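You operate a simulated robot arm through the tools that you are given. There is no shell and no other tool. Be economical: measure what you need, move in short steps, check, and stop when the job is done.

Carry out the task below with a simulated robot arm. There is one attempt and no reset: what you move stays moved.

JOB
Take the brown tape roll and put it on the green shelf of the coil rack. Then take the red tape roll from the top of the wooden table and leave it in the done tray. Then take the cover from the top of the wooden table and put it on the top of the small table. Then turn the left number dial to 5. Then turn the right number dial to 8. Then take the yellow plug from the green shelf of the coil rack and put it on the yellow shelf of the coil rack. Keep to this order.

The check looks at the end state, three seconds after you hand in, the way a careful person would. Anything else that was tipped, shoved, dropped, spilled or broken makes it a failure. Lids that push on must go on centred and level and be pressed home; caps that screw on are set level and turned clockwise until they are tight.

ROBOT AND FRAMES
A 7-joint arm with a fingered hand on a trunk, on a base that drives. Base frame: it is fixed to the floor where the robot stands at the start and does not move with it; the origin is under the middle of the robot, x ahead of it, y to its left, z up. Lengths are in mm, angles in degrees, forces in N, time in s.
With the tool pointing down near the work surface it reaches from about 100 to 620 mm from the robot's upright axis, wherever it stands. Its first joint turns from -69.0 to 172.0 degrees. Places, roughly: brown tape roll (10x10x3 cm) [700, 200, 800]; cover (27x25x4 cm) [400, 1600, 800]; done tray (23x19 cm) [220, 2780, 800]; green shelf of the coil rack [600, -2600, 1200]; left number dial [400, -500, 900]; red tape roll (5x5x3 cm) [100, 2000, 800]; right number dial [500, -1400, 900]; top of the small table [500, 400, 800]; yellow plug (4x4x4 cm) [600, -2600, 1200]; yellow shelf of the coil rack [600, -2600, 400]. Payload 3.4 kg.
The TCP is the grasp point between the finger pads, 25 mm short of the fingertips. In the tool frame z runs along the fingers and y along their closing line. The gripper opens to 88 mm. The gripper's body begins 29 mm behind the TCP. The gripper is a hand of 5 fingers: y runs from the thumb to the fingers, the wrist lies at [-13, -97, -162] in the tool frame, and closing takes about 1.5 s.
Orientation is that of the tool frame in the base frame, as a unit quaternion [x, y, z, w]. With the fingers straight down and the wrist toward the robot, the tool's x, y and z point along [0, 1, 0], [1, 0, 0] and [0, 0, -1] of the base frame.

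CONTROLS
- The arm moves only by the tool jog_arm. Its argument "increments" is a list of rows, each a list of 3 entries, a list of its own where there are three numbers: the shift along the tool's x, y, z in mm, then the turn, a rotation vector about the tool's x, y, z in degrees, then the opening, from 0 (shut) to 1 (fully open). In form: [[[tx, ty, tz], [rx, ry, rz], fingers], ...]. A call has 1 to 20 rows; each row is the pose to reach, as a shift and turn from the pose commanded when the call began, along the tool's axes at that moment. A row lasts 0.2 s, in which the tool goes at most 50 mm and 8.6 degrees; a call with a longer step from one row to the next is refused whole, and so is a gripper value outside its range. A pose out of reach is approached as far as the arm can. The call stops where the force on the tool passes 40 N (or 10 N more than at its start, if that is more) or the arm is blocked; 0.2 s more then pass. The fingers move at their own pace (about 153 mm/s each) and stop on an object; they squeeze with about 28 N. The grip force told is the motor's: it shows also when the fingers shut on nothing. Time passes only in rows, and 0.2 s behind the last, so rows that repeat a pose let the fingers close. It gives the time, the measured TCP pose, the force on the tool (base axes), the opening and the grip force at its end, in the units of the frame above (readings bear some noise), with the torque about the TCP (base axes, N m) and any sound that the robot's microphone picked up.
- Cameras (640 x 400 px; columns grow to the right, rows downward): "scene" is now at [107.3, 16.2, 1510.9]; the picture's right is [0.29, -0.96, -0.00], its down [-0.88, -0.26, -0.40] and it looks along [0.38, 0.12, -0.92] (base axes); focal length 275 px, centre (320, 200). "wrist" rides on the gripper at [59, -79, -105] in the tool frame; the picture's right is [-0.73, 0.32, -0.61], its down [-0.62, -0.68, 0.38] and it looks along [-0.29, 0.66, 0.70] (tool axes); focal length 234 px, centre (320, 200). There is no depth. A picture from a camera that has moved, and an enlarged one, comes with that camera's place and axes in the base frame and with its lens.
- get_image(camera): a new picture of that camera. It takes no simulated time.
- slide_trunk(by): slides the trunk up (or, below 0, down) by that many mm; the arm and the scene camera ride with it, the base frame stays. It gives what a move gives, with no picture.
- drive_base(legs): drives the robot by 1 to 6 legs, each [ahead, left, turn to the left] in mm, mm and degrees, along the robot's own axes; the way and the turn of a leg run together, so that a leg with both is an arc; at most 1500 mm and 180 degrees a leg. The arm and the cameras ride along, it lands a little off, and it stops where it bumps. It gives what a move gives.
- preshape(shape): the hand has 5 fingers and takes this shape, open, in about a second: jaw (thumb against the fingers, like two jaws); tri (thumb and two fingers); tip (a fingertip pinch); poke (one finger out to press); point (the index stretched); flat (the hand flat); cup (the hand cupped); fist (a fist). The gripper value then closes the fingers along that shape, each until it touches; the sizes above hold for jaw. It gives what a move gives, with no picture.
- turn_head(pan, tilt): turns the head with the scene camera to pan (to the left, within 86 degrees either way) and tilt (down, from -29 to 69), counted from straight ahead of the robot. It gives what a move gives.
- enlarge(camera, box): a new picture of the part [left, top, right, bottom] of that camera's present view, enlarged. It takes no simulated time.
- hand_in(): hands the job in; it is judged then, once.

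Work in short steps. Places have to be worked out from the pictures, the camera data and where the tool is seen: move nearer, look again, correct. Check each grasp and each placing, and mend what went wrong. You have 165 turns and 120 pictures in all, those below and enlarged ones among them. Open the gripper and draw the arm clear of the work before you hand the job in, unless the task says otherwise; then end with one line.

The tools are called after "Request:" as name(argument=value, ...) on one line, values as JSON. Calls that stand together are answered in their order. jog_arm: Moves the arm, as the interface text tells. Its arguments: {"type":"object","properties":{"increments":{"type":"array"}},"required":["increments"]} The other tools are called the same way: slide_trunk (by) slides the trunk up or down; preshape (shape) gives the hand a shape; drive_base (legs) drives the base; turn_head (pan, tilt) turns the head that bears the scene camera; get_image (camera) takes a picture; enlarge (camera, box) takes an enlarged picture of a part of a camera's view; hand_in () hands the job in.

At the start:

```text
t: 0.0
eef_pos: [330.1, -78.9, 970.1]
tool_rot: [0.69, 0.721, -0.035, 0.048]
contact_force: [-0.2, 0.9, -0.6]
ft_torque: [0.01, -0.02, -0.02]
width: 87.7
gripper_force: 0.0
shape: jaw
trunk travel left (down, up): [-809.0, 131.0]
robot x, y, heading: [0.5, -1.3, -0.2]
head pan, tilt: [16.8, 66.4]
```

scene: 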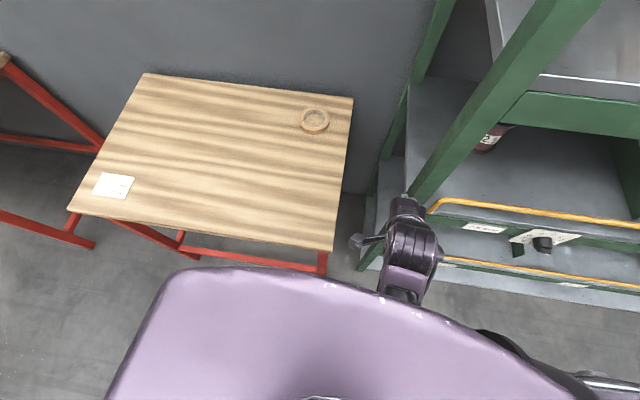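
wrist: 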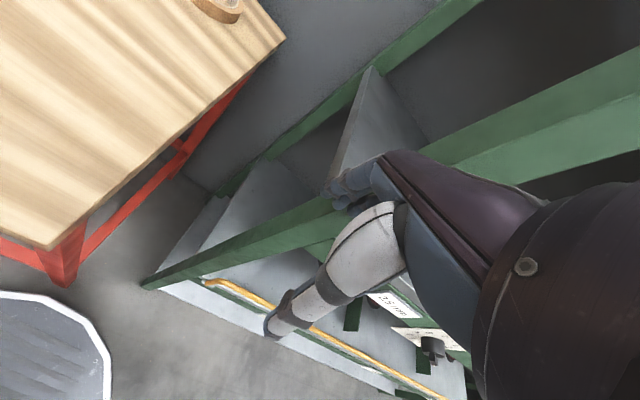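

I'll look more closely at the brown roll and around to get the layout.

Request:
enlarge(camera="scene", box=[270, 80, 370, 142])

Request:
turn_head(pan=-40, tilt=35)

Request:
get_image(camera="scene")

```text
6.40 times, centred on (320, 111) of scene
camera zoom: at [107.3, 16.2, 1510.9], right [0.29, -0.96, 0.0], down [-0.88, -0.26, -0.4], along [0.38, 0.12, -0.92], focal length 1757 px, centre (320, 770)
```

zoom: 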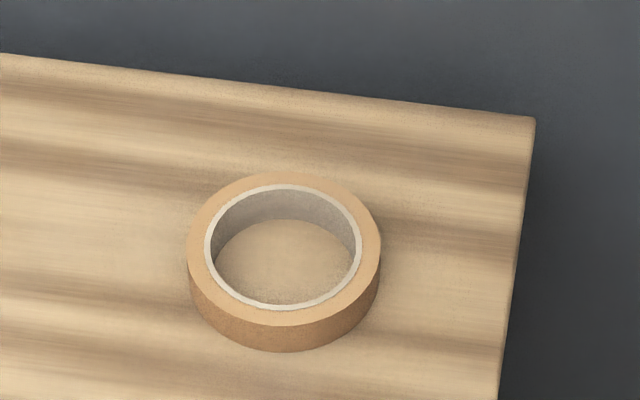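

```text
t: 1.3
eef_pos: [331.5, -79.6, 970.4]
tool_rot: [0.688, 0.723, -0.036, 0.049]
contact_force: [-0.5, -0.4, 0.0]
ft_torque: [0.01, 0.0, -0.03]
width: 87.9
gripper_force: 0.0
shape: jaw
trunk travel left (down, up): [-809.0, 131.0]
robot x, y, heading: [-0.1, 0.5, 0.2]
head pan, tilt: [-40.0, 35.0]
```

```text
116 pictures are left
camera scene: at [118.4, -57.3, 1552.1], right [-0.64, -0.77, 0.0], down [-0.44, 0.37, -0.82], along [0.63, -0.53, -0.57], focal length 275 px, centre (320, 200)
```

scene: 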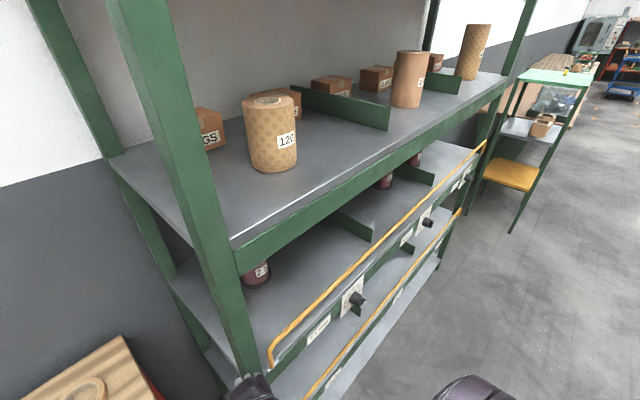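

The rack stands to the right with the dials on its front edge. I look down to see the hand and the gap between base and table.

Request:
turn_head(pan=0, tilt=69)

Request:
get_image(camera="scene")

```text
t: 2.3
eef_pos: [330.8, -80.2, 970.1]
tool_rot: [0.689, 0.722, -0.037, 0.049]
contact_force: [0.1, 0.0, 0.1]
ft_torque: [-0.02, -0.04, 0.02]
width: 87.6
gripper_force: 0.1
shape: jaw
trunk travel left (down, up): [-809.0, 131.0]
robot x, y, heading: [-0.6, -3.1, 0.1]
head pan, tilt: [0.0, 68.8]
```

```text
115 pictures are left
camera scene: at [106.9, -0.9, 1508.6], right [0.0, -1.0, 0.0], down [-0.93, 0.0, -0.36], along [0.36, 0.0, -0.93], focal length 275 px, centre (320, 200)
```

scene: 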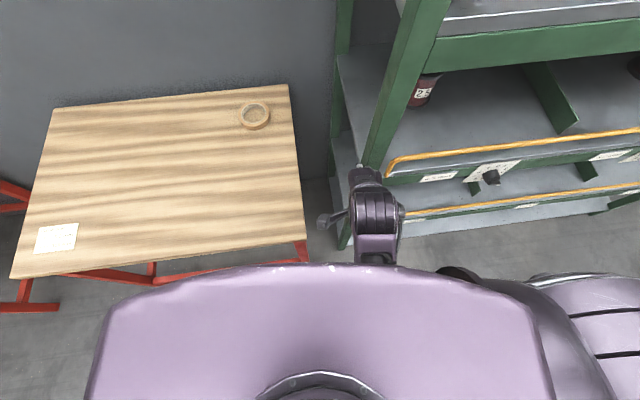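

The base looks about 260 mm in radius and the roll is out of reach from here. I back off to see under the table and whether the base can go beneath it.

Request:
drive_base(legs=[[-900, 0, 0]])

Request:
turn_head(pan=10, tilt=40)

Request:
get_image(camera="scene")

```text
t: 7.0
eef_pos: [-564.6, -74.7, 969.7]
tool_rot: [0.701, 0.71, -0.038, 0.048]
contact_force: [0.3, -0.5, 0.6]
ft_torque: [0.01, 0.02, -0.01]
width: 87.5
gripper_force: 0.1
shape: jaw
trunk travel left (down, up): [-809.0, 131.0]
robot x, y, heading: [-889.7, 12.9, -1.9]
head pan, tilt: [0.0, 68.8]
```

```text
t: 8.0
eef_pos: [-564.9, -75.8, 970.9]
tool_rot: [0.702, 0.71, -0.038, 0.049]
contact_force: [-0.6, 0.4, -0.8]
ft_torque: [0.0, 0.02, 0.01]
width: 87.7
gripper_force: 0.1
shape: jaw
trunk travel left (down, up): [-809.0, 131.0]
robot x, y, heading: [-889.9, 13.7, -2.2]
head pan, tilt: [10.0, 40.0]
```

```text
114 pictures are left
camera scene: at [-757.3, 24.7, 1544.5], right [0.14, -0.99, 0.0], down [-0.64, -0.09, -0.77], along [0.76, 0.11, -0.64], focal length 275 px, centre (320, 200)
```

scene: 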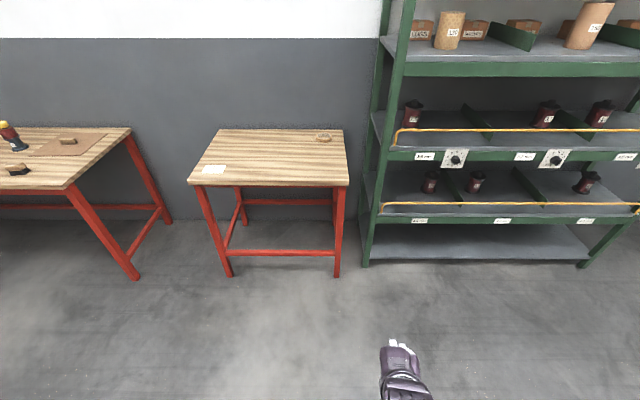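

The small table has a low front brace, so I'll stand squarely in front of the roll, first stopping short to look again.

Request:
drive_base(legs=[[753, 206, 0], [0, 0, 10]])

Request:
turn_head(pan=0, tilt=55)

Request:
get_image(camera="scene")

Request:
get_image(camera="wrist")

```text
t: 12.8
eef_pos: [202.9, 142.1, 971.0]
tool_rot: [0.644, 0.763, -0.032, 0.052]
contact_force: [-0.7, 0.4, 0.0]
ft_torque: [0.0, -0.02, -0.04]
width: 87.5
gripper_force: 0.1
shape: jaw
trunk travel left (down, up): [-809.0, 131.0]
robot x, y, heading: [-137.9, 180.2, 7.1]
head pan, tilt: [10.0, 40.0]
```

```text
t: 13.6
eef_pos: [201.1, 142.2, 971.5]
tool_rot: [0.645, 0.762, -0.034, 0.053]
contact_force: [0.6, 0.2, 0.0]
ft_torque: [0.0, 0.01, -0.01]
width: 87.5
gripper_force: 0.0
shape: jaw
trunk travel left (down, up): [-809.0, 131.0]
robot x, y, heading: [-133.0, 182.2, 7.1]
head pan, tilt: [0.0, 55.0]
```

```text
113 pictures are left
camera scene: at [-13.8, 195.9, 1524.0], right [0.12, -0.99, 0.0], down [-0.81, -0.1, -0.57], along [0.57, 0.07, -0.82], focal length 275 px, centre (320, 200)
```

scene: 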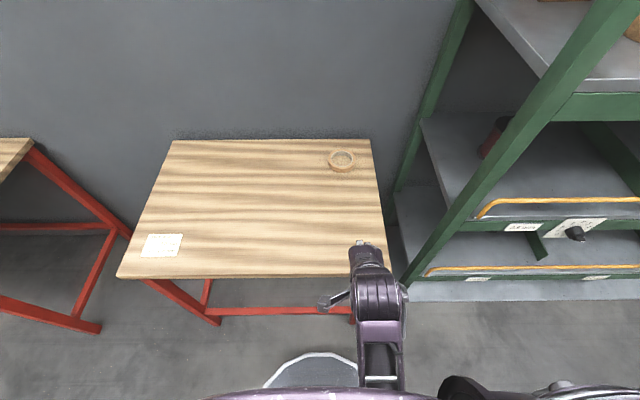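

```text
112 pictures are left
camera wrist: at [110.6, 200.0, 1065.6], right [0.42, -0.58, 0.7], down [-0.55, -0.77, -0.31], along [0.72, -0.26, -0.64], focal length 234 px, centre (320, 200)
```

wrist: 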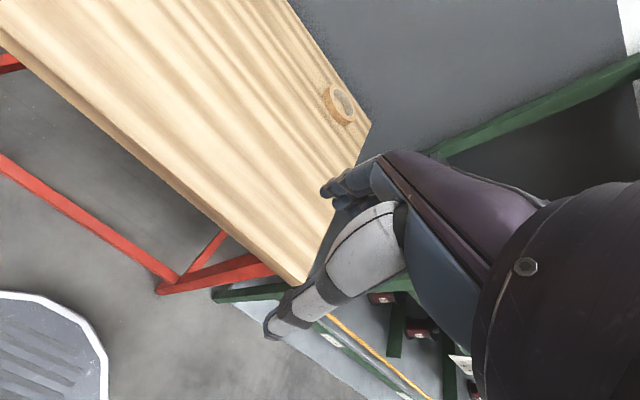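

Brace seems at x≈300 and the base front is 262 ahead of the axis; I drive ahead 140 mm, leaving some margin.

Request:
drive_base(legs=[[140, 0, 0]])

Request:
turn_head(pan=0, tilt=62)

Request:
get_image(camera="scene")

Request:
get_image(camera="wrist")

```text
t: 14.9
eef_pos: [341.4, 158.4, 971.4]
tool_rot: [0.645, 0.762, -0.033, 0.052]
contact_force: [-0.2, 0.4, -0.1]
ft_torque: [0.01, -0.02, -0.01]
width: 87.8
gripper_force: 0.1
shape: jaw
trunk travel left (down, up): [-809.0, 131.0]
robot x, y, heading: [5.8, 198.0, 7.1]
head pan, tilt: [0.0, 55.0]
```

```text
t: 15.6
eef_pos: [342.9, 159.0, 971.2]
tool_rot: [0.645, 0.762, -0.033, 0.051]
contact_force: [0.8, -0.3, -0.7]
ft_torque: [-0.01, -0.06, 0.0]
width: 87.5
gripper_force: 0.1
shape: jaw
trunk travel left (down, up): [-809.0, 131.0]
robot x, y, heading: [5.1, 198.2, 7.0]
head pan, tilt: [0.0, 62.0]
```

```text
111 pictures are left
camera scene: at [119.9, 211.7, 1515.6], right [0.12, -0.99, 0.0], down [-0.88, -0.11, -0.47], along [0.47, 0.06, -0.88], focal length 275 px, centre (320, 200)
```

scene: 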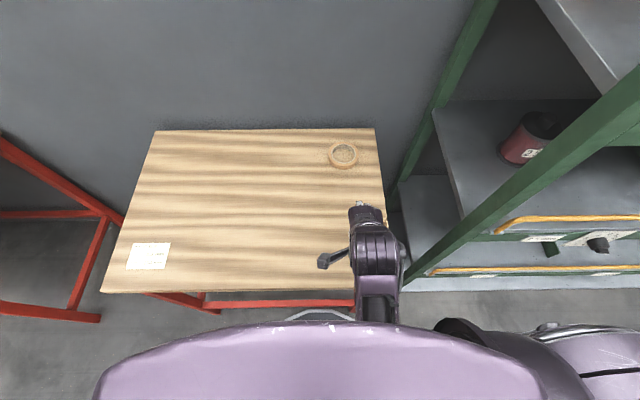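

```text
110 pictures are left
camera wrist: at [251.9, 216.4, 1065.5], right [0.41, -0.58, 0.7], down [-0.56, -0.77, -0.31], along [0.72, -0.26, -0.64], focal length 234 px, centre (320, 200)
```

wrist: 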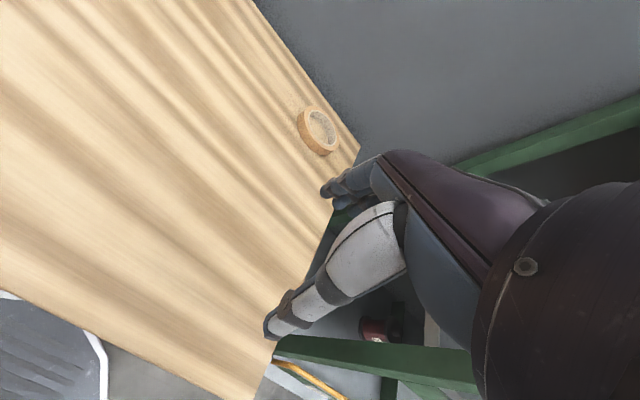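

Both cameras put the roll's top centre near [672, 204, 811]. I enlarge the hand to see how wide the fingers are.

Request:
enlarge(camera="scene", box=[300, 130, 430, 330])

```text
2.00 times, centred on (365, 230) of scene
camera zoom: at [119.9, 211.7, 1515.6], right [0.12, -0.99, 0.0], down [-0.88, -0.11, -0.47], along [0.47, 0.06, -0.88], focal length 549 px, centre (230, 140)
```

zoom: 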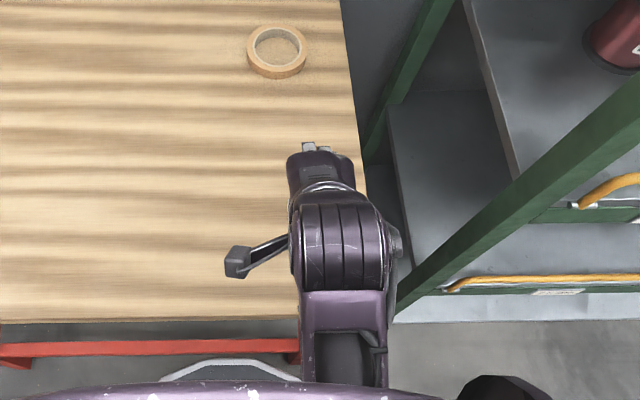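

The hand spans roughly 50 mm, so fingers fit in the hole. I move the tool above the roll's near wall, level it, at z≈900.

Request:
jog_arm(increments=[[[0, 41, 11], [0, 1, 0], 1], [[0, 82, 22], [0, 2, 0], 1], [[0, 123, 33], [0, 3, 0], 1], [[0, 163, 43], [0, 4, 0], 1], [[0, 204, 54], [0, 5, 0], 1], [[0, 245, 65], [0, 6, 0], 1], [[-1, 286, 76], [0, 6.7, 0], 1], [[-1, 286, 76], [0, 6.7, 0], 1]])

Request:
get_image(camera="wrist")

Request:
get_image(camera="scene")

```text
t: 17.4
eef_pos: [628.7, 194.8, 898.5]
tool_rot: [0.646, 0.763, 0.005, 0.007]
contact_force: [0.3, -0.2, -0.5]
ft_torque: [0.0, 0.0, -0.02]
width: 87.7
gripper_force: 0.0
shape: jaw
trunk travel left (down, up): [-809.0, 131.0]
robot x, y, heading: [6.8, 199.3, 6.8]
head pan, tilt: [0.0, 62.0]
```

```text
108 pictures are left
camera wrist: at [540.5, 240.7, 1001.2], right [0.43, -0.66, 0.62], down [-0.56, -0.73, -0.39], along [0.71, -0.18, -0.68], focal length 234 px, centre (320, 200)
```

wrist: 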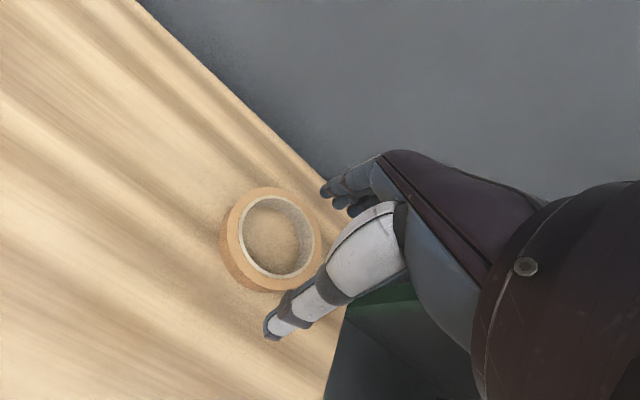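

```text
107 pictures are left
camera scene: at [117.9, 211.5, 1515.7], right [0.12, -0.99, 0.0], down [-0.88, -0.11, -0.47], along [0.47, 0.06, -0.88], focal length 275 px, centre (320, 200)
```

scene: 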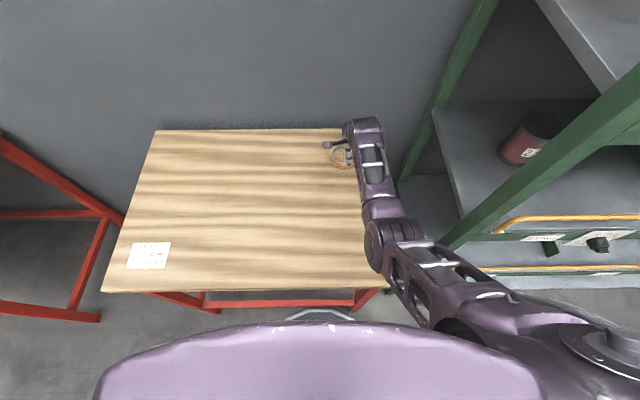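

Reach is fine. The ring centre now reads ≈[665, 200], so I shift back 8 mm and descend to z≈812.

Request:
jog_arm(increments=[[[0, -8, 20], [0, 0, 0], 1], [[0, -8, 40], [0, 0, 0], 1], [[0, -8, 60], [0, 0, 0], 1], [[0, -8, 75], [0, 0, 0], 1], [[0, -8, 86], [0, 0, 0], 1], [[0, -8, 86], [0, 0, 0], 1]])

Request:
get_image(camera="wrist")

```text
t: 19.0
eef_pos: [626.1, 196.3, 821.9]
tool_rot: [0.646, 0.763, 0.015, 0.015]
contact_force: [-5.6, -0.2, 19.5]
ft_torque: [-0.15, -0.55, -0.04]
width: 85.7
gripper_force: 0.0
shape: jaw
trunk travel left (down, up): [-809.0, 131.0]
robot x, y, heading: [3.3, 196.0, 6.6]
head pan, tilt: [0.0, 62.0]
stopped in row 6: the force on the tool passed its limit (the readings are from after the stop); the commanded pose is now the measured one
```

```text
106 pictures are left
camera wrist: at [535.4, 240.7, 923.1], right [0.41, -0.66, 0.62], down [-0.55, -0.73, -0.41], along [0.72, -0.18, -0.67], focal length 234 px, centre (320, 200)
```

wrist: 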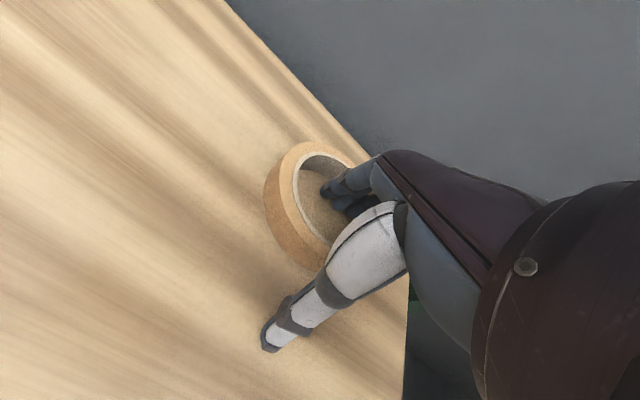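

Fingertips touched the table (so surface ≈795, roll top ≈825); fingers are inside the hole, thumb outside. I lift 5 mm, shift back 10 mm, and close.

Request:
jog_arm(increments=[[[0, 0, -5], [0, 0, 0], 1], [[0, -10, -5], [0, 0, 0], 1], [[0, -10, -5], [0, 0, 0], 0], [[0, -10, -5], [0, 0, 0], 0], [[0, -10, -5], [0, 0, 0], 0], [[0, -10, -5], [0, 0, 0], 0], [[0, -10, -5], [0, 0, 0], 0], [[0, -10, -5], [0, 0, 0], 0], [[0, -10, -5], [0, 0, 0], 0], [[0, -10, -5], [0, 0, 0], 0]])

Request:
get_image(camera="wrist")

```text
t: 21.2
eef_pos: [613.0, 192.8, 825.5]
tool_rot: [0.646, 0.763, 0.013, 0.014]
contact_force: [-3.5, -1.5, 24.5]
ft_torque: [-0.14, 0.29, 0.02]
width: 18.6
gripper_force: 28.3
shape: jaw
trunk travel left (down, up): [-809.0, 131.0]
robot x, y, heading: [6.4, 198.9, 6.8]
head pan, tilt: [0.0, 62.0]
```

```text
105 pictures are left
camera wrist: at [521.8, 238.4, 927.2], right [0.42, -0.66, 0.62], down [-0.55, -0.73, -0.4], along [0.72, -0.18, -0.67], focal length 234 px, centre (320, 200)
```

wrist: 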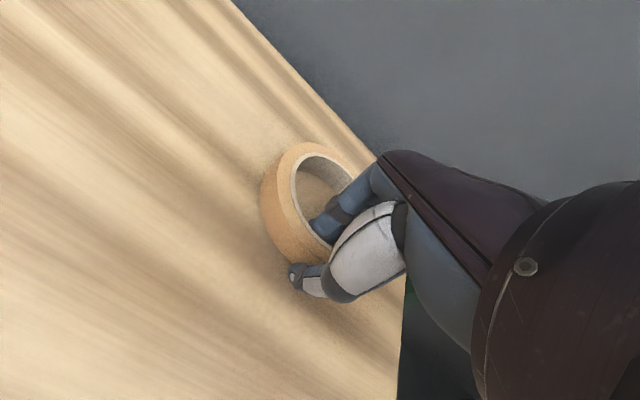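

Width 18.6 with 28 N: it grips the wall. I lift slowly and look.

Request:
jog_arm(increments=[[[0, 0, -15], [0, 0, 0], 0], [[0, 0, -35], [0, 0, 0], 0], [[0, 0, -60], [0, 0, 0], 0], [[0, 0, -85], [0, 0, 0], 0], [[0, 0, -85], [0, 0, 0], 0]])

Request:
get_image(camera="wrist")

```text
t: 22.4
eef_pos: [611.5, 193.4, 908.2]
tool_rot: [0.646, 0.763, 0.009, 0.012]
contact_force: [-0.1, -0.1, -0.9]
ft_torque: [-0.01, 0.05, 0.05]
width: 17.6
gripper_force: 28.0
shape: jaw
trunk travel left (down, up): [-809.0, 131.0]
robot x, y, heading: [7.3, 197.5, 7.2]
head pan, tilt: [0.0, 62.0]
```

```text
104 pictures are left
camera wrist: at [521.4, 238.9, 1009.4], right [0.42, -0.66, 0.62], down [-0.56, -0.73, -0.4], along [0.72, -0.18, -0.68], focal length 234 px, centre (320, 200)
```

wrist: 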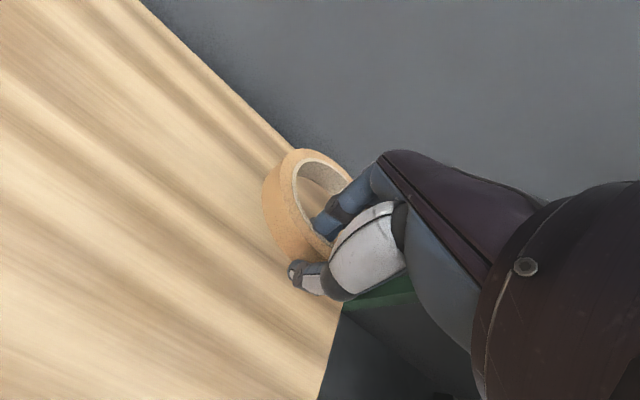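

The roll is held. I retract the arm toward the robot, then back away from the table.

Request:
jog_arm(increments=[[[0, -45, -15], [0, 0, 0], 0], [[0, -90, -30], [0, 0, 0], 0], [[0, -135, -45], [0, 0, 0], 0], [[0, -180, -60], [0, 0, 0], 0], [[0, -225, -75], [0, 0, 0], 0], [[0, -265, -90], [0, 0, 0], 0]])

Request:
drive_base(legs=[[-700, 0, 0], [0, 0, -7]])

Request:
turn_head(pan=-65, tilt=20)

Request:
get_image(camera="scene")

```text
t: 23.7
eef_pos: [377.8, 100.3, 978.0]
tool_rot: [0.624, 0.775, -0.049, 0.089]
contact_force: [-0.1, -0.7, -0.6]
ft_torque: [-0.02, 0.02, -0.01]
width: 17.5
gripper_force: 27.4
shape: jaw
trunk travel left (down, up): [-809.0, 131.0]
robot x, y, heading: [3.5, 197.9, 6.9]
head pan, tilt: [0.0, 62.0]
stopped in row 6: the arm was blocked; the commanded pose is now the measured one
```

```text
t: 28.1
eef_pos: [-325.4, -25.0, 976.8]
tool_rot: [0.67, 0.736, -0.055, 0.086]
contact_force: [0.2, 0.2, -1.3]
ft_torque: [0.01, 0.03, 0.0]
width: 17.5
gripper_force: 27.9
shape: jaw
trunk travel left (down, up): [-809.0, 131.0]
robot x, y, heading: [-685.1, 116.1, 0.1]
head pan, tilt: [0.0, 62.0]
```

```text
t: 29.5
eef_pos: [-326.3, -25.2, 978.6]
tool_rot: [0.67, 0.736, -0.054, 0.086]
contact_force: [-0.6, -0.8, -0.8]
ft_torque: [0.04, 0.01, -0.03]
width: 17.6
gripper_force: 27.8
shape: jaw
trunk travel left (down, up): [-809.0, 131.0]
robot x, y, heading: [-684.6, 115.6, 0.1]
head pan, tilt: [-65.0, 20.0]
```

```text
103 pictures are left
camera scene: at [-594.2, 30.5, 1576.0], right [-0.91, -0.42, 0.0], down [-0.14, 0.31, -0.94], along [0.4, -0.85, -0.34], focal length 275 px, centre (320, 200)
```

scene: 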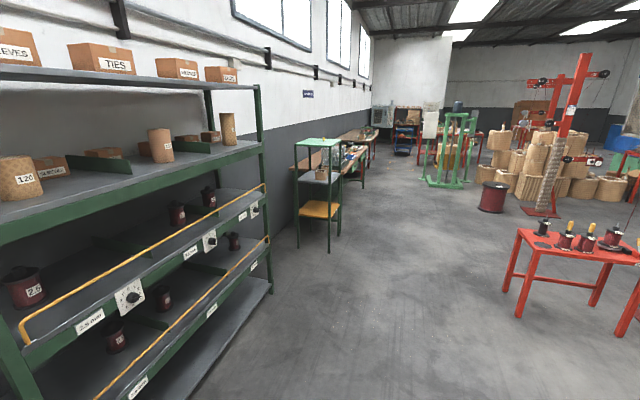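

The coil rack is the tri-coloured one at the far end (green top, grey middle, yellow bottom). I drive right along the aisle to stand in front of it.

Request:
drive_base(legs=[[150, -1400, 0], [0, -1300, 0]])

Request:
turn_head(pan=0, tilt=25)

Request:
get_image(camera="scene")

```text
t: 42.7
eef_pos: [-154.5, -2733.5, 977.1]
tool_rot: [0.66, 0.744, -0.053, 0.087]
contact_force: [-0.2, -0.5, 0.0]
ft_torque: [0.02, 0.03, 0.0]
width: 17.3
gripper_force: 27.7
shape: jaw
trunk travel left (down, up): [-809.0, 131.0]
robot x, y, heading: [-516.8, -2601.4, 1.6]
head pan, tilt: [-65.0, 20.0]
```

```text
t: 44.0
eef_pos: [-154.1, -2733.8, 977.6]
tool_rot: [0.66, 0.745, -0.053, 0.086]
contact_force: [-0.2, 0.4, -0.7]
ft_torque: [0.0, 0.04, -0.02]
width: 17.6
gripper_force: 28.3
shape: jaw
trunk travel left (down, up): [-809.0, 131.0]
robot x, y, heading: [-514.5, -2602.1, 1.1]
head pan, tilt: [0.0, 25.0]
```

```text
102 pictures are left
camera scene: at [-374.6, -2599.7, 1567.9], right [0.03, -1.0, 0.0], down [-0.42, -0.01, -0.91], along [0.91, 0.02, -0.42], focal length 275 px, centre (320, 200)
```

scene: 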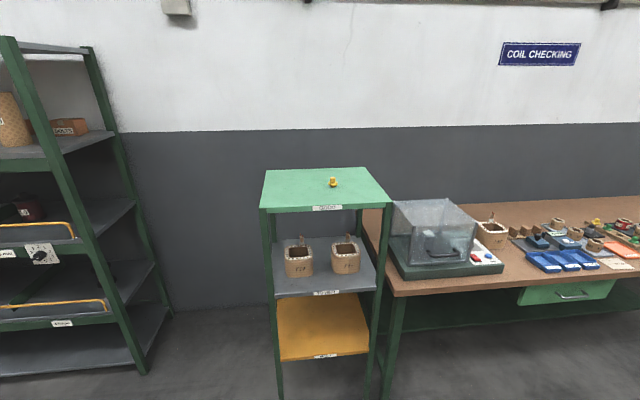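

Shelf top spans roughly x 350–760, y −2350…−2810, plug near [543, −2626]. I raise trunk and arm here, clear of everything, before going closer.

Request:
slide_trunk(by=130)

Request:
jog_arm(increments=[[[0, 0, -40], [0, 2, 0], 0], [[0, 0, -80], [0, 5, 0], 0], [[0, 0, -120], [0, 8, 0], 0], [[0, 0, -160], [0, 11, 0], 0], [[0, 0, -200], [0, 11, 0], 0], [[0, 0, -220], [0, 11, 0], 0], [[0, 0, -220], [0, 11, 0], 0]])

Request:
get_image(camera="scene")

```text
t: 45.6
eef_pos: [-154.1, -2732.9, 1106.3]
tool_rot: [0.659, 0.745, -0.054, 0.087]
contact_force: [-0.5, -0.2, -1.5]
ft_torque: [0.0, 0.03, 0.03]
width: 17.4
gripper_force: 28.2
shape: jaw
trunk travel left (down, up): [-939.0, 1.0]
robot x, y, heading: [-517.5, -2602.7, 1.5]
head pan, tilt: [0.0, 25.0]
```

```text
t: 46.0
eef_pos: [-157.9, -2778.1, 1113.4]
tool_rot: [0.631, 0.754, -0.116, 0.14]
contact_force: [-0.4, 0.4, -0.5]
ft_torque: [0.03, 0.05, 0.01]
width: 17.4
gripper_force: 27.9
shape: jaw
out of reach, approached as far as the arm can: row 1, 2
trunk travel left (down, up): [-939.0, 1.0]
robot x, y, heading: [-518.6, -2605.7, 1.5]
head pan, tilt: [0.0, 25.0]
stopped in row 2: the arm was blocked; the commanded pose is now the measured one
```

```text
101 pictures are left
camera scene: at [-374.4, -2600.7, 1697.9], right [0.03, -1.0, 0.0], down [-0.42, -0.01, -0.91], along [0.91, 0.02, -0.42], focal length 275 px, centre (320, 200)
```

scene: 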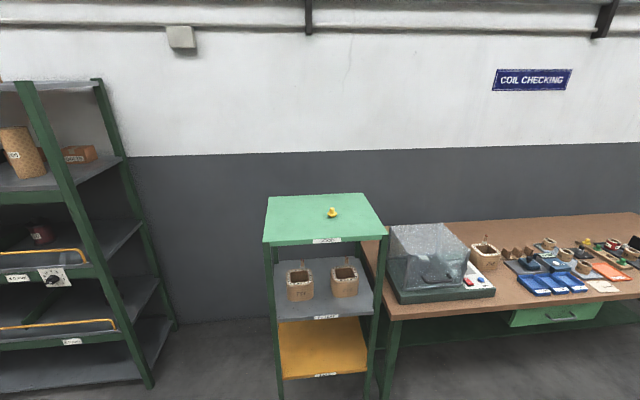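

The arm hit a joint limit close in on the right. I extend forward and to the left while raising and levelling.

Request:
jog_arm(increments=[[[10, 30, 0], [0, 3, 0], 0], [[25, 60, -10], [0, 6, 0], 0], [[45, 90, -30], [0, 10, 0], 0], [[65, 118, -60], [0, 14, 0], 0], [[85, 118, -100], [0, 18, 0], 0], [[100, 118, -145], [0, 21, 0], 0], [[100, 118, -185], [0, 21, 0], 0], [[100, 118, -185], [0, 21, 0], 0]])

```text
t: 46.7
eef_pos: [-108.3, -2811.8, 1111.0]
tool_rot: [0.621, 0.752, -0.158, 0.157]
contact_force: [0.1, -0.2, -1.1]
ft_torque: [0.0, 0.01, -0.02]
width: 17.4
gripper_force: 27.6
shape: jaw
out of reach, approached as far as the arm can: row 2, 3
trunk travel left (down, up): [-939.0, 1.0]
robot x, y, heading: [-519.2, -2602.3, 1.4]
head pan, tilt: [0.0, 25.0]
stopped in row 3: the arm was blocked; the commanded pose is now the measured one
```

Still stuck at a limit; I try moving left and forward with a slight drop first, and small rotation.

Request:
jog_arm(increments=[[[25, 20, 0], [0, 0, 0], 0], [[50, 40, -5], [0, 0, 0], 0], [[75, 60, -10], [0, 3, 0], 0], [[100, 80, -18], [0, 6, 0], 0], [[120, 95, -22], [0, 10, 0], 0], [[136, 108, -26], [0, 15, 0], 0], [[136, 108, -26], [0, 22, 0], 0], [[136, 108, -26], [0, 25, 0], 0]])

```text
t: 47.8
eef_pos: [-48.5, -2746.9, 1067.1]
tool_rot: [0.624, 0.749, -0.171, 0.144]
contact_force: [0.0, -0.2, -0.7]
ft_torque: [0.02, 0.0, -0.01]
width: 17.2
gripper_force: 28.1
shape: jaw
trunk travel left (down, up): [-939.0, 1.0]
robot x, y, heading: [-519.4, -2603.5, 1.3]
head pan, tilt: [0.0, 25.0]
stopped in row 5: the arm was blocked; the commanded pose is now the measured one
```

It freed a bit. I continue extending out front-left without rotation, then level.

Request:
jog_arm(increments=[[[20, 26, -11], [0, 0, 0], 0], [[40, 52, -23], [0, 0, 0], 0], [[60, 78, -34], [0, 0, 0], 0], [[78, 104, -46], [0, 0, 0], 0], [[95, 129, -57], [0, 0, 0], 0], [[95, 129, -57], [0, 5, 0], 0], [[95, 129, -57], [0, 11, 0], 0], [[95, 129, -57], [0, 18, 0], 0], [[95, 129, -57], [0, 25, 0], 0], [[95, 129, -57], [0, 25, 0], 0]])

Request:
turn_head(pan=0, tilt=55)

Request:
get_image(camera="scene")

```text
t: 48.8
eef_pos: [35.4, -2726.3, 1054.9]
tool_rot: [0.631, 0.72, -0.226, 0.18]
contact_force: [0.7, -0.3, -1.5]
ft_torque: [0.0, 0.03, -0.05]
width: 17.3
gripper_force: 28.6
shape: jaw
trunk travel left (down, up): [-939.0, 1.0]
robot x, y, heading: [-518.8, -2602.9, 1.4]
head pan, tilt: [0.0, 25.0]
stopped in row 4: the arm was blocked; the commanded pose is now the measured one
```

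```text
t: 49.8
eef_pos: [33.3, -2726.9, 1056.4]
tool_rot: [0.631, 0.72, -0.227, 0.18]
contact_force: [-0.2, 0.0, -0.5]
ft_torque: [-0.04, 0.03, -0.01]
width: 17.5
gripper_force: 27.9
shape: jaw
trunk travel left (down, up): [-939.0, 1.0]
robot x, y, heading: [-521.1, -2605.1, 1.4]
head pan, tilt: [0.0, 55.0]
```

```text
100 pictures are left
camera scene: at [-394.5, -2600.3, 1654.0], right [0.03, -1.0, 0.0], down [-0.82, -0.02, -0.57], along [0.57, 0.02, -0.82], focal length 275 px, centre (320, 200)
```

scene: 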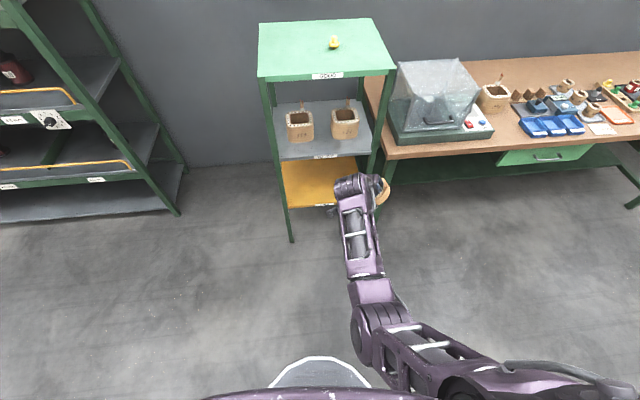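

The wrist drifted into a limit with fingers slanted right. I go back toward the posture that worked at the table (straight ahead, about 600 out), turning and moving together.

Request:
jog_arm(increments=[[[11, 6, -4], [-0.7, 3.3, 0], 0], [[22, 12, -9], [-1.5, 6.6, -0.3], 0], [[33, 18, -13], [-2.2, 9.9, -0.5], 0], [[44, 24, -18], [-3, 13.1, -0.6], 0], [[55, 30, -22], [-3.7, 16.4, -0.8], 0], [[67, 36, -26], [-4.5, 19.7, -1], 0], [[78, 42, -31], [-5.2, 23, -1.1], 0], [[89, 49, -35], [-6, 26.2, -1.3], 0], [[100, 55, -40], [-6.7, 29.5, -1.4], 0], [[111, 61, -44], [-7.5, 32.8, -1.6], 0]])

```text
t: 52.0
eef_pos: [82.4, -2608.0, 1025.1]
tool_rot: [0.648, 0.761, 0.004, 0.009]
contact_force: [0.0, -0.5, -0.1]
ft_torque: [0.02, 0.06, -0.03]
width: 17.4
gripper_force: 27.8
shape: jaw
trunk travel left (down, up): [-939.0, 1.0]
robot x, y, heading: [-516.3, -2603.6, 1.7]
head pan, tilt: [0.0, 55.0]
```

Recovered and level. Now raise straight up about 250 mm.

Request:
jog_arm(increments=[[[0, 0, -40], [0, 0, 0], 0], [[0, 0, -80], [0, 0, 0], 0], [[0, 0, -120], [0, 0, 0], 0], [[0, 0, -160], [0, 0, 0], 0], [[0, 0, -200], [0, 0, 0], 0], [[0, 0, -240], [0, 0, 0], 0], [[0, 0, -270], [0, 0, 0], 0], [[0, 0, -270], [0, 0, 0], 0]])

Request:
get_image(camera="scene")

```text
t: 53.8
eef_pos: [140.4, -2606.9, 1246.2]
tool_rot: [0.65, 0.76, 0.003, 0.01]
contact_force: [0.1, 0.1, -0.4]
ft_torque: [0.0, 0.03, 0.02]
width: 17.5
gripper_force: 28.5
shape: jaw
out of reach, approached as far as the arm can: row 4, 5, 6, 7, 8
trunk travel left (down, up): [-939.0, 1.0]
robot x, y, heading: [-516.3, -2604.0, 1.5]
head pan, tilt: [0.0, 55.0]
```

```text
99 pictures are left
camera scene: at [-394.6, -2600.0, 1653.9], right [0.03, -1.0, 0.0], down [-0.82, -0.02, -0.57], along [0.57, 0.02, -0.82], focal length 275 px, centre (320, 200)
```

scene: 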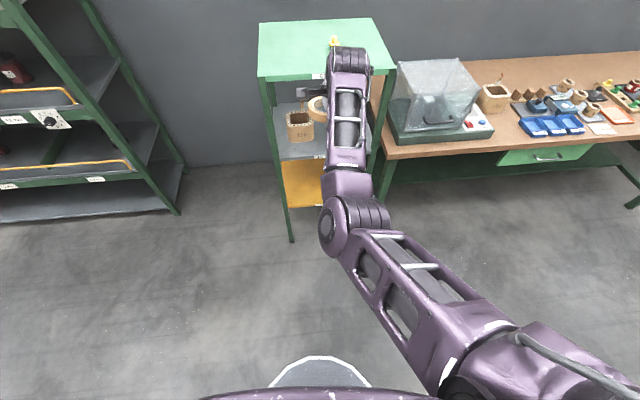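

It slid outward while rising, so farther out there seems to be more height. I try forward 40 and up 50.

Request:
jog_arm(increments=[[[0, 20, -15], [0, 0, 0], 0], [[0, 40, -30], [0, 0, 0], 0], [[0, 45, -50], [0, 0, 0], 0], [[0, 45, -50], [0, 0, 0], 0]])

```text
t: 54.8
eef_pos: [183.7, -2588.9, 1298.7]
tool_rot: [0.647, 0.763, 0.007, 0.006]
contact_force: [-0.3, 0.6, -0.4]
ft_torque: [-0.03, -0.01, -0.01]
width: 17.9
gripper_force: 27.8
shape: jaw
trunk travel left (down, up): [-939.0, 1.0]
robot x, y, heading: [-518.1, -2601.8, 1.9]
head pan, tilt: [0.0, 55.0]
```

Now 1298 mm high and level. I drive ahead 295 and left 92 so the roll hangs over the left-middle part of the green shelf.

Request:
drive_base(legs=[[0, 92, 0], [295, 0, 0]])

Request:
get_image(camera="scene")

Request:
get_image(camera="wrist")

```text
t: 57.5
eef_pos: [474.8, -2482.6, 1299.1]
tool_rot: [0.643, 0.766, 0.006, 0.008]
contact_force: [-0.2, 0.8, -0.1]
ft_torque: [-0.02, 0.02, -0.02]
width: 17.6
gripper_force: 27.8
shape: jaw
trunk travel left (down, up): [-939.0, 1.0]
robot x, y, heading: [-225.6, -2500.3, 1.9]
head pan, tilt: [0.0, 55.0]
```

```text
98 pictures are left
camera scene: at [-103.2, -2497.7, 1654.1], right [0.04, -1.0, 0.0], down [-0.82, -0.03, -0.57], along [0.57, 0.02, -0.82], focal length 275 px, centre (320, 200)
```

scene: 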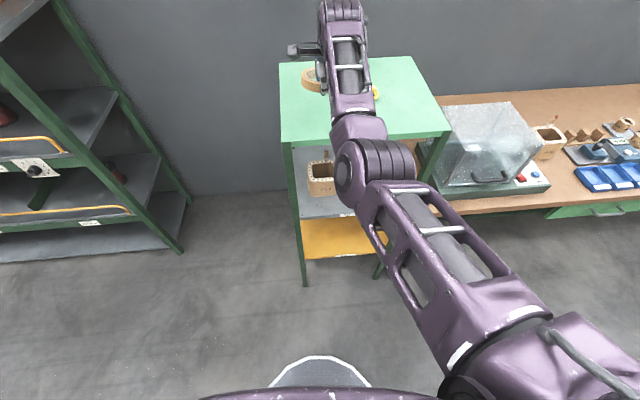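

```text
97 pictures are left
camera wrist: at [385.3, -2437.1, 1401.1], right [0.43, -0.66, 0.61], down [-0.56, -0.73, -0.39], along [0.71, -0.17, -0.68], focal length 234 px, centre (320, 200)
```

wrist: 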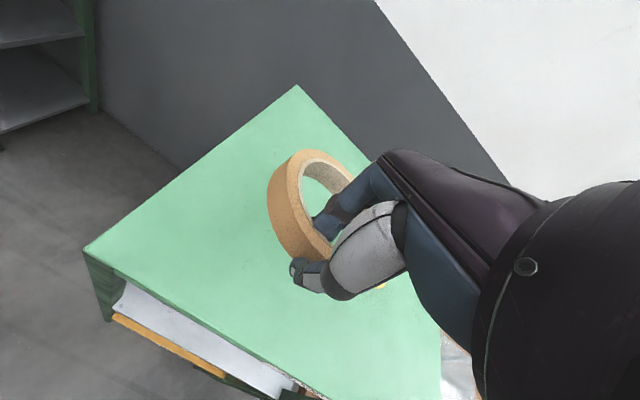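

The roll is well over the shelf and the plug ≈120 mm to the right. I descend slowly until contact.

Request:
jog_arm(increments=[[[0, 0, 15], [0, 0, 0], 0], [[0, 0, 30], [0, 0, 0], 0], [[0, 0, 45], [0, 0, 0], 0], [[0, 0, 52], [0, 0, 0], 0], [[0, 0, 58], [0, 0, 0], 0], [[0, 0, 62], [0, 0, 0], 0], [[0, 0, 66], [0, 0, 0], 0], [[0, 0, 66], [0, 0, 0], 0]])

Request:
get_image(camera="wrist")

```text
t: 59.3
eef_pos: [477.0, -2480.7, 1229.7]
tool_rot: [0.643, 0.766, 0.005, 0.007]
contact_force: [-0.3, 0.5, -0.6]
ft_torque: [0.0, 0.03, -0.03]
width: 17.6
gripper_force: 28.0
shape: jaw
trunk travel left (down, up): [-939.0, 1.0]
robot x, y, heading: [-224.5, -2500.5, 2.2]
head pan, tilt: [0.0, 55.0]
```

```text
96 pictures are left
camera wrist: at [387.7, -2436.7, 1333.0], right [0.43, -0.66, 0.61], down [-0.56, -0.73, -0.39], along [0.71, -0.17, -0.68], focal length 234 px, centre (320, 200)
```

wrist: 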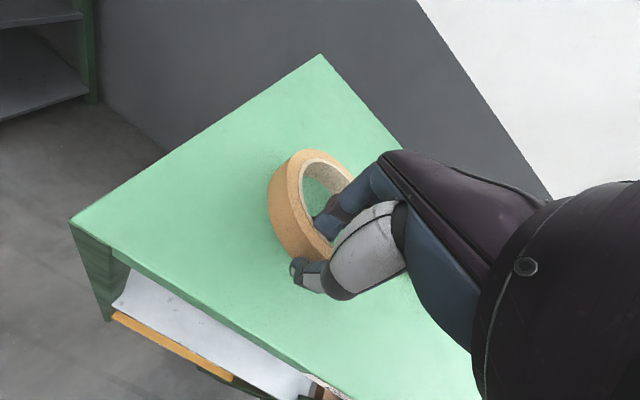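

No contact yet at 1230; continue in small steps.

Request:
jog_arm(increments=[[[0, 0, 3], [0, 0, 0], 0], [[0, 0, 6], [0, 0, 0], 0], [[0, 0, 9], [0, 0, 0], 0], [[0, 0, 12], [0, 0, 0], 0], [[0, 0, 15], [0, 0, 0], 0], [[0, 0, 18], [0, 0, 0], 0], [[0, 0, 21], [0, 0, 0], 0], [[0, 0, 24], [0, 0, 0], 0], [[0, 0, 27], [0, 0, 0], 0], [[0, 0, 30], [0, 0, 0], 0]])

Request:
get_image(camera="wrist")

```text
t: 61.5
eef_pos: [476.7, -2482.3, 1203.2]
tool_rot: [0.642, 0.766, 0.006, 0.008]
contact_force: [-0.9, -0.3, 5.6]
ft_torque: [-0.22, -0.39, -0.08]
width: 17.4
gripper_force: 28.8
shape: jaw
trunk travel left (down, up): [-939.0, 1.0]
robot x, y, heading: [-223.6, -2499.6, 1.8]
head pan, tilt: [0.0, 55.0]
```

```text
95 pictures are left
camera wrist: at [387.3, -2437.7, 1306.1], right [0.43, -0.66, 0.62], down [-0.55, -0.73, -0.4], along [0.71, -0.17, -0.68], focal length 234 px, centre (320, 200)
```

wrist: 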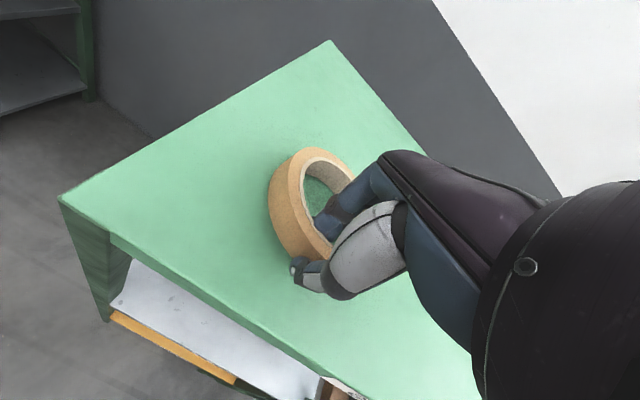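

Contact at 1203 (shelf ≈1174). I release and lift straight up.

Request:
jog_arm(increments=[[[0, 0, 1], [0, 0, 0], 0], [[0, 0, 1], [0, 0, 0], 0.3], [[0, 0, 1], [0, 0, 0], 0.7], [[0, 0, 1], [0, 0, 0], 0.8], [[0, 0, 0], [0, 0, 0], 0.8], [[0, 0, 0], [0, 0, 0], 0.8], [[0, 0, -10], [0, 0, 0], 0.8], [[0, 0, -25], [0, 0, 0], 0.8], [[0, 0, -50], [0, 0, 0], 0.8], [[0, 0, -80], [0, 0, 0], 0.8], [[0, 0, -80], [0, 0, 0], 0.8]])

Request:
get_image(camera="wrist")

```text
t: 63.9
eef_pos: [476.4, -2482.8, 1283.5]
tool_rot: [0.643, 0.766, 0.006, 0.007]
contact_force: [0.1, 0.0, 0.0]
ft_torque: [0.04, -0.01, 0.0]
width: 70.2
gripper_force: 0.0
shape: jaw
trunk travel left (down, up): [-939.0, 1.0]
robot x, y, heading: [-226.7, -2498.4, 2.2]
head pan, tilt: [0.0, 55.0]
```

```text
94 pictures are left
camera wrist: at [386.8, -2437.3, 1386.6], right [0.43, -0.66, 0.61], down [-0.56, -0.73, -0.39], along [0.71, -0.17, -0.68], focal length 234 px, centre (320, 200)
```

wrist: 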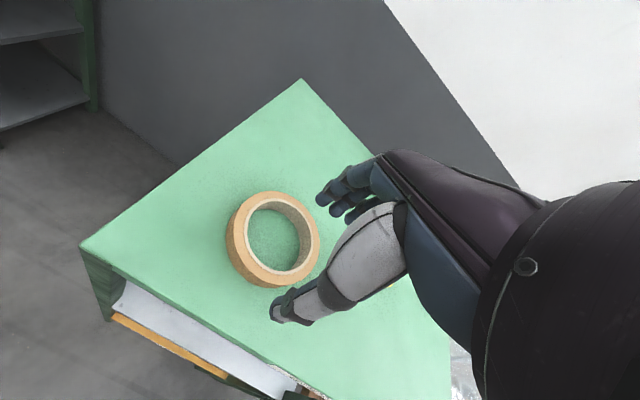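

Roll lies flat on the green shelf. I back off and drive left to the wooden table, stopping well in front of it.

Request:
drive_base(legs=[[-650, 0, 0], [0, 1500, 0], [0, 1500, 0], [0, 1300, 0]])

Request:
slide_trunk(by=-130)

Request:
turn_head(pan=25, tilt=35)

Request:
get_image(camera="scene")

```text
t: 88.0
eef_pos: [-664.3, 1892.7, 1284.0]
tool_rot: [0.605, 0.796, 0.007, 0.007]
contact_force: [0.3, -0.2, 1.0]
ft_torque: [-0.03, -0.03, -0.02]
width: 70.3
gripper_force: 0.0
shape: jaw
trunk travel left (down, up): [-939.0, 1.0]
robot x, y, heading: [-1358.2, 1804.9, 7.5]
head pan, tilt: [0.0, 55.0]
```

```text
t: 89.6
eef_pos: [-664.0, 1892.2, 1154.5]
tool_rot: [0.606, 0.796, 0.005, 0.007]
contact_force: [-0.3, 0.9, 0.4]
ft_torque: [-0.01, 0.02, -0.04]
width: 70.1
gripper_force: 0.0
shape: jaw
trunk travel left (down, up): [-809.0, 131.0]
robot x, y, heading: [-1361.2, 1806.8, 7.7]
head pan, tilt: [0.0, 55.0]
```

```text
t: 90.5
eef_pos: [-664.7, 1892.9, 1154.4]
tool_rot: [0.605, 0.796, 0.007, 0.005]
contact_force: [-0.2, 0.3, -0.1]
ft_torque: [0.01, 0.03, 0.01]
width: 70.4
gripper_force: 0.1
shape: jaw
trunk travel left (down, up): [-809.0, 131.0]
robot x, y, heading: [-1364.0, 1808.1, 7.5]
head pan, tilt: [25.0, 35.0]
```

```text
93 pictures are left
camera scene: at [-1235.1, 1859.4, 1552.1], right [0.54, -0.84, 0.0], down [-0.48, -0.31, -0.82], along [0.69, 0.44, -0.57], focal length 275 px, centre (320, 200)
```

scene: 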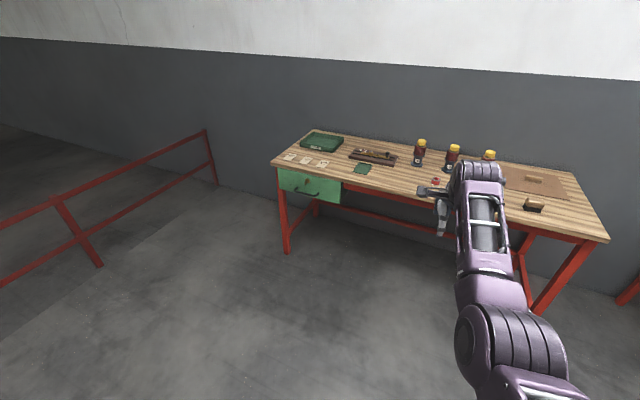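

Now I see the wooden table with red roll, board-like cover, bottles and green tray. I drive closer, the arm passing high above.

Request:
drive_base(legs=[[819, 66, 0], [0, 0, 6]])

Request:
turn_head(pan=0, tilt=45)

Request:
get_image(camera="scene")

Request:
get_image(camera="wrist")

```text
t: 95.2
eef_pos: [89.4, 2145.7, 1155.0]
tool_rot: [0.558, 0.83, 0.007, 0.005]
contact_force: [-0.1, 0.3, -1.0]
ft_torque: [0.0, -0.01, -0.03]
width: 70.1
gripper_force: 0.0
shape: jaw
trunk travel left (down, up): [-809.0, 131.0]
robot x, y, heading: [-592.5, 1982.7, 14.2]
head pan, tilt: [25.0, 35.0]
```

```text
t: 96.1
eef_pos: [88.3, 2145.2, 1155.4]
tool_rot: [0.558, 0.83, 0.006, 0.006]
contact_force: [0.7, -0.8, -0.1]
ft_torque: [-0.03, 0.02, -0.03]
width: 70.0
gripper_force: 0.1
shape: jaw
trunk travel left (down, up): [-809.0, 131.0]
robot x, y, heading: [-596.1, 1975.0, 14.2]
head pan, tilt: [0.0, 45.0]
```

```text
92 pictures are left
camera scene: at [-463.9, 2010.5, 1537.4], right [0.25, -0.97, 0.0], down [-0.69, -0.17, -0.71], along [0.69, 0.17, -0.71], focal length 275 px, centre (320, 200)
```

scene: 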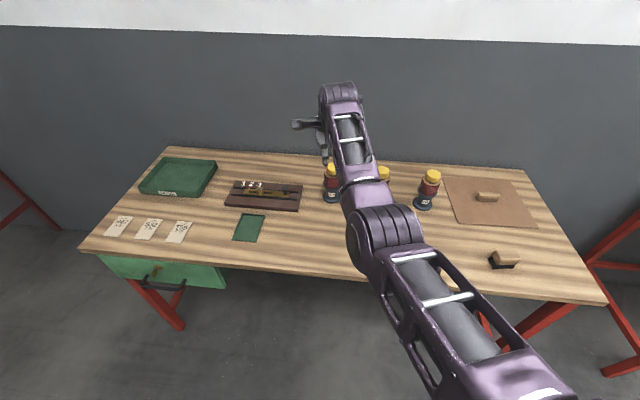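

```text
91 pictures are left
camera wrist: at [-8.4, 2170.3, 1256.4], right [0.56, -0.55, 0.61], down [-0.39, -0.83, -0.39], along [0.73, -0.02, -0.68], focal length 234 px, centre (320, 200)
```

wrist: 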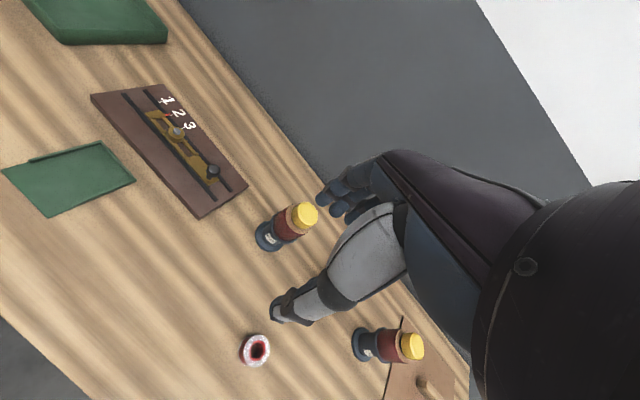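

Red roll ≈[123, 2008], bottles are ~170 mm behind it. I drive a bit closer, then look again.

Request:
drive_base(legs=[[160, -10, 0], [0, 0, -6]])

```text
t: 98.1
eef_pos: [258.6, 2102.7, 1154.4]
tool_rot: [0.602, 0.799, 0.006, 0.007]
contact_force: [0.0, 0.0, -1.1]
ft_torque: [0.01, 0.02, 0.02]
width: 70.4
gripper_force: 0.0
shape: jaw
trunk travel left (down, up): [-809.0, 131.0]
robot x, y, heading: [-436.0, 2007.9, 8.1]
head pan, tilt: [0.0, 45.0]
```

I bring the hand over the roll at z≈1000.

Request:
jog_arm(increments=[[[-10, -30, 10], [0, 0, 0], 1], [[-20, -60, 30], [0, 0, 0], 1], [[-30, -90, 60], [0, 0, 0], 1], [[-42, -120, 95], [0, 0, 0], 1], [[-50, -145, 130], [0, 0, 0], 1], [[-54, -157, 154], [0, 0, 0], 1], [[-54, -157, 154], [0, 0, 0], 1]])

Request:
get_image(camera="wrist")

Request:
get_image(camera="scene")

```text
t: 99.9
eef_pos: [147.5, 1948.1, 1006.9]
tool_rot: [0.622, 0.781, -0.02, 0.053]
contact_force: [0.0, -0.8, 0.4]
ft_torque: [0.01, 0.0, -0.01]
width: 87.4
gripper_force: 0.1
shape: jaw
out of reach, approached as far as the arm can: row 2, 3, 4, 5
trunk travel left (down, up): [-809.0, 131.0]
robot x, y, heading: [-434.9, 2008.4, 8.3]
head pan, tilt: [0.0, 45.0]
stopped in row 7: the arm was blocked; the commanded pose is now the measured one
```

```text
90 pictures are left
camera wrist: at [51.3, 1998.9, 1100.8], right [0.44, -0.57, 0.69], down [-0.5, -0.8, -0.34], along [0.75, -0.2, -0.64], focal length 234 px, centre (320, 200)
```

wrist: 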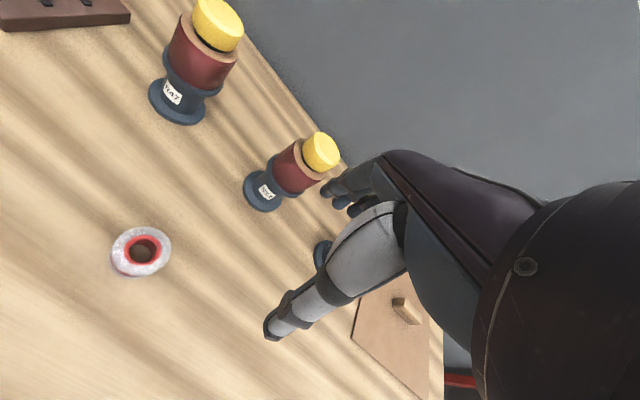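

```text
89 pictures are left
camera scene: at [-303.9, 2026.0, 1537.3], right [0.14, -0.99, 0.0], down [-0.7, -0.1, -0.71], along [0.7, 0.1, -0.71], focal length 275 px, centre (320, 200)
```

scene: 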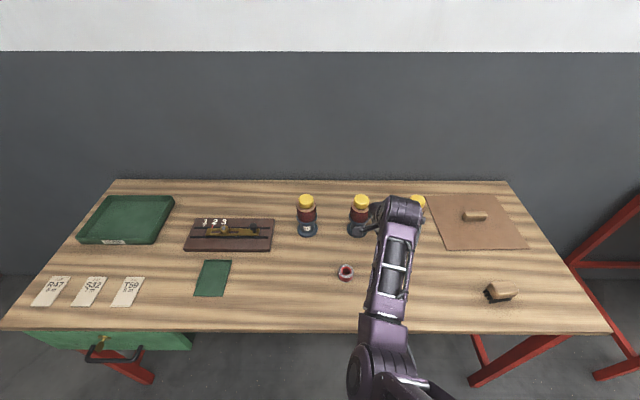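

Both cameras agree on the red roll at ≈[124, 2013]. I move over it at z≈900 and level the hand.

Request:
jog_arm(increments=[[[20, -2, 20], [0, 0, 0], 1], [[40, -5, 40], [0.5, 2, 0], 1], [[60, -8, 60], [1, 4, 0], 1], [[80, -11, 80], [2, 6, 0], 1], [[80, -11, 98], [2, 6, 0], 1], [[80, -11, 98], [2, 6, 0], 1]])

Request:
get_image(camera="wrist")

```text
t: 101.5
eef_pos: [143.1, 1999.1, 913.0]
tool_rot: [0.629, 0.777, 0.002, 0.021]
contact_force: [0.7, 0.8, -0.3]
ft_torque: [0.05, 0.0, -0.01]
width: 88.0
gripper_force: 0.1
shape: jaw
trunk travel left (down, up): [-809.0, 131.0]
robot x, y, heading: [-432.7, 2010.7, 8.0]
head pan, tilt: [0.0, 45.0]
stopped in row 6: the arm was blocked; the commanded pose is now the measured one
```

```text
88 pictures are left
camera wrist: at [49.8, 2043.9, 1012.5], right [0.45, -0.63, 0.64], down [-0.52, -0.76, -0.39], along [0.73, -0.16, -0.67], focal length 234 px, centre (320, 200)
```

wrist: 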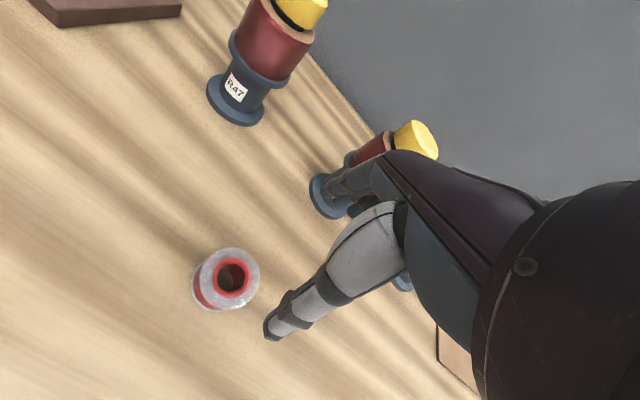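

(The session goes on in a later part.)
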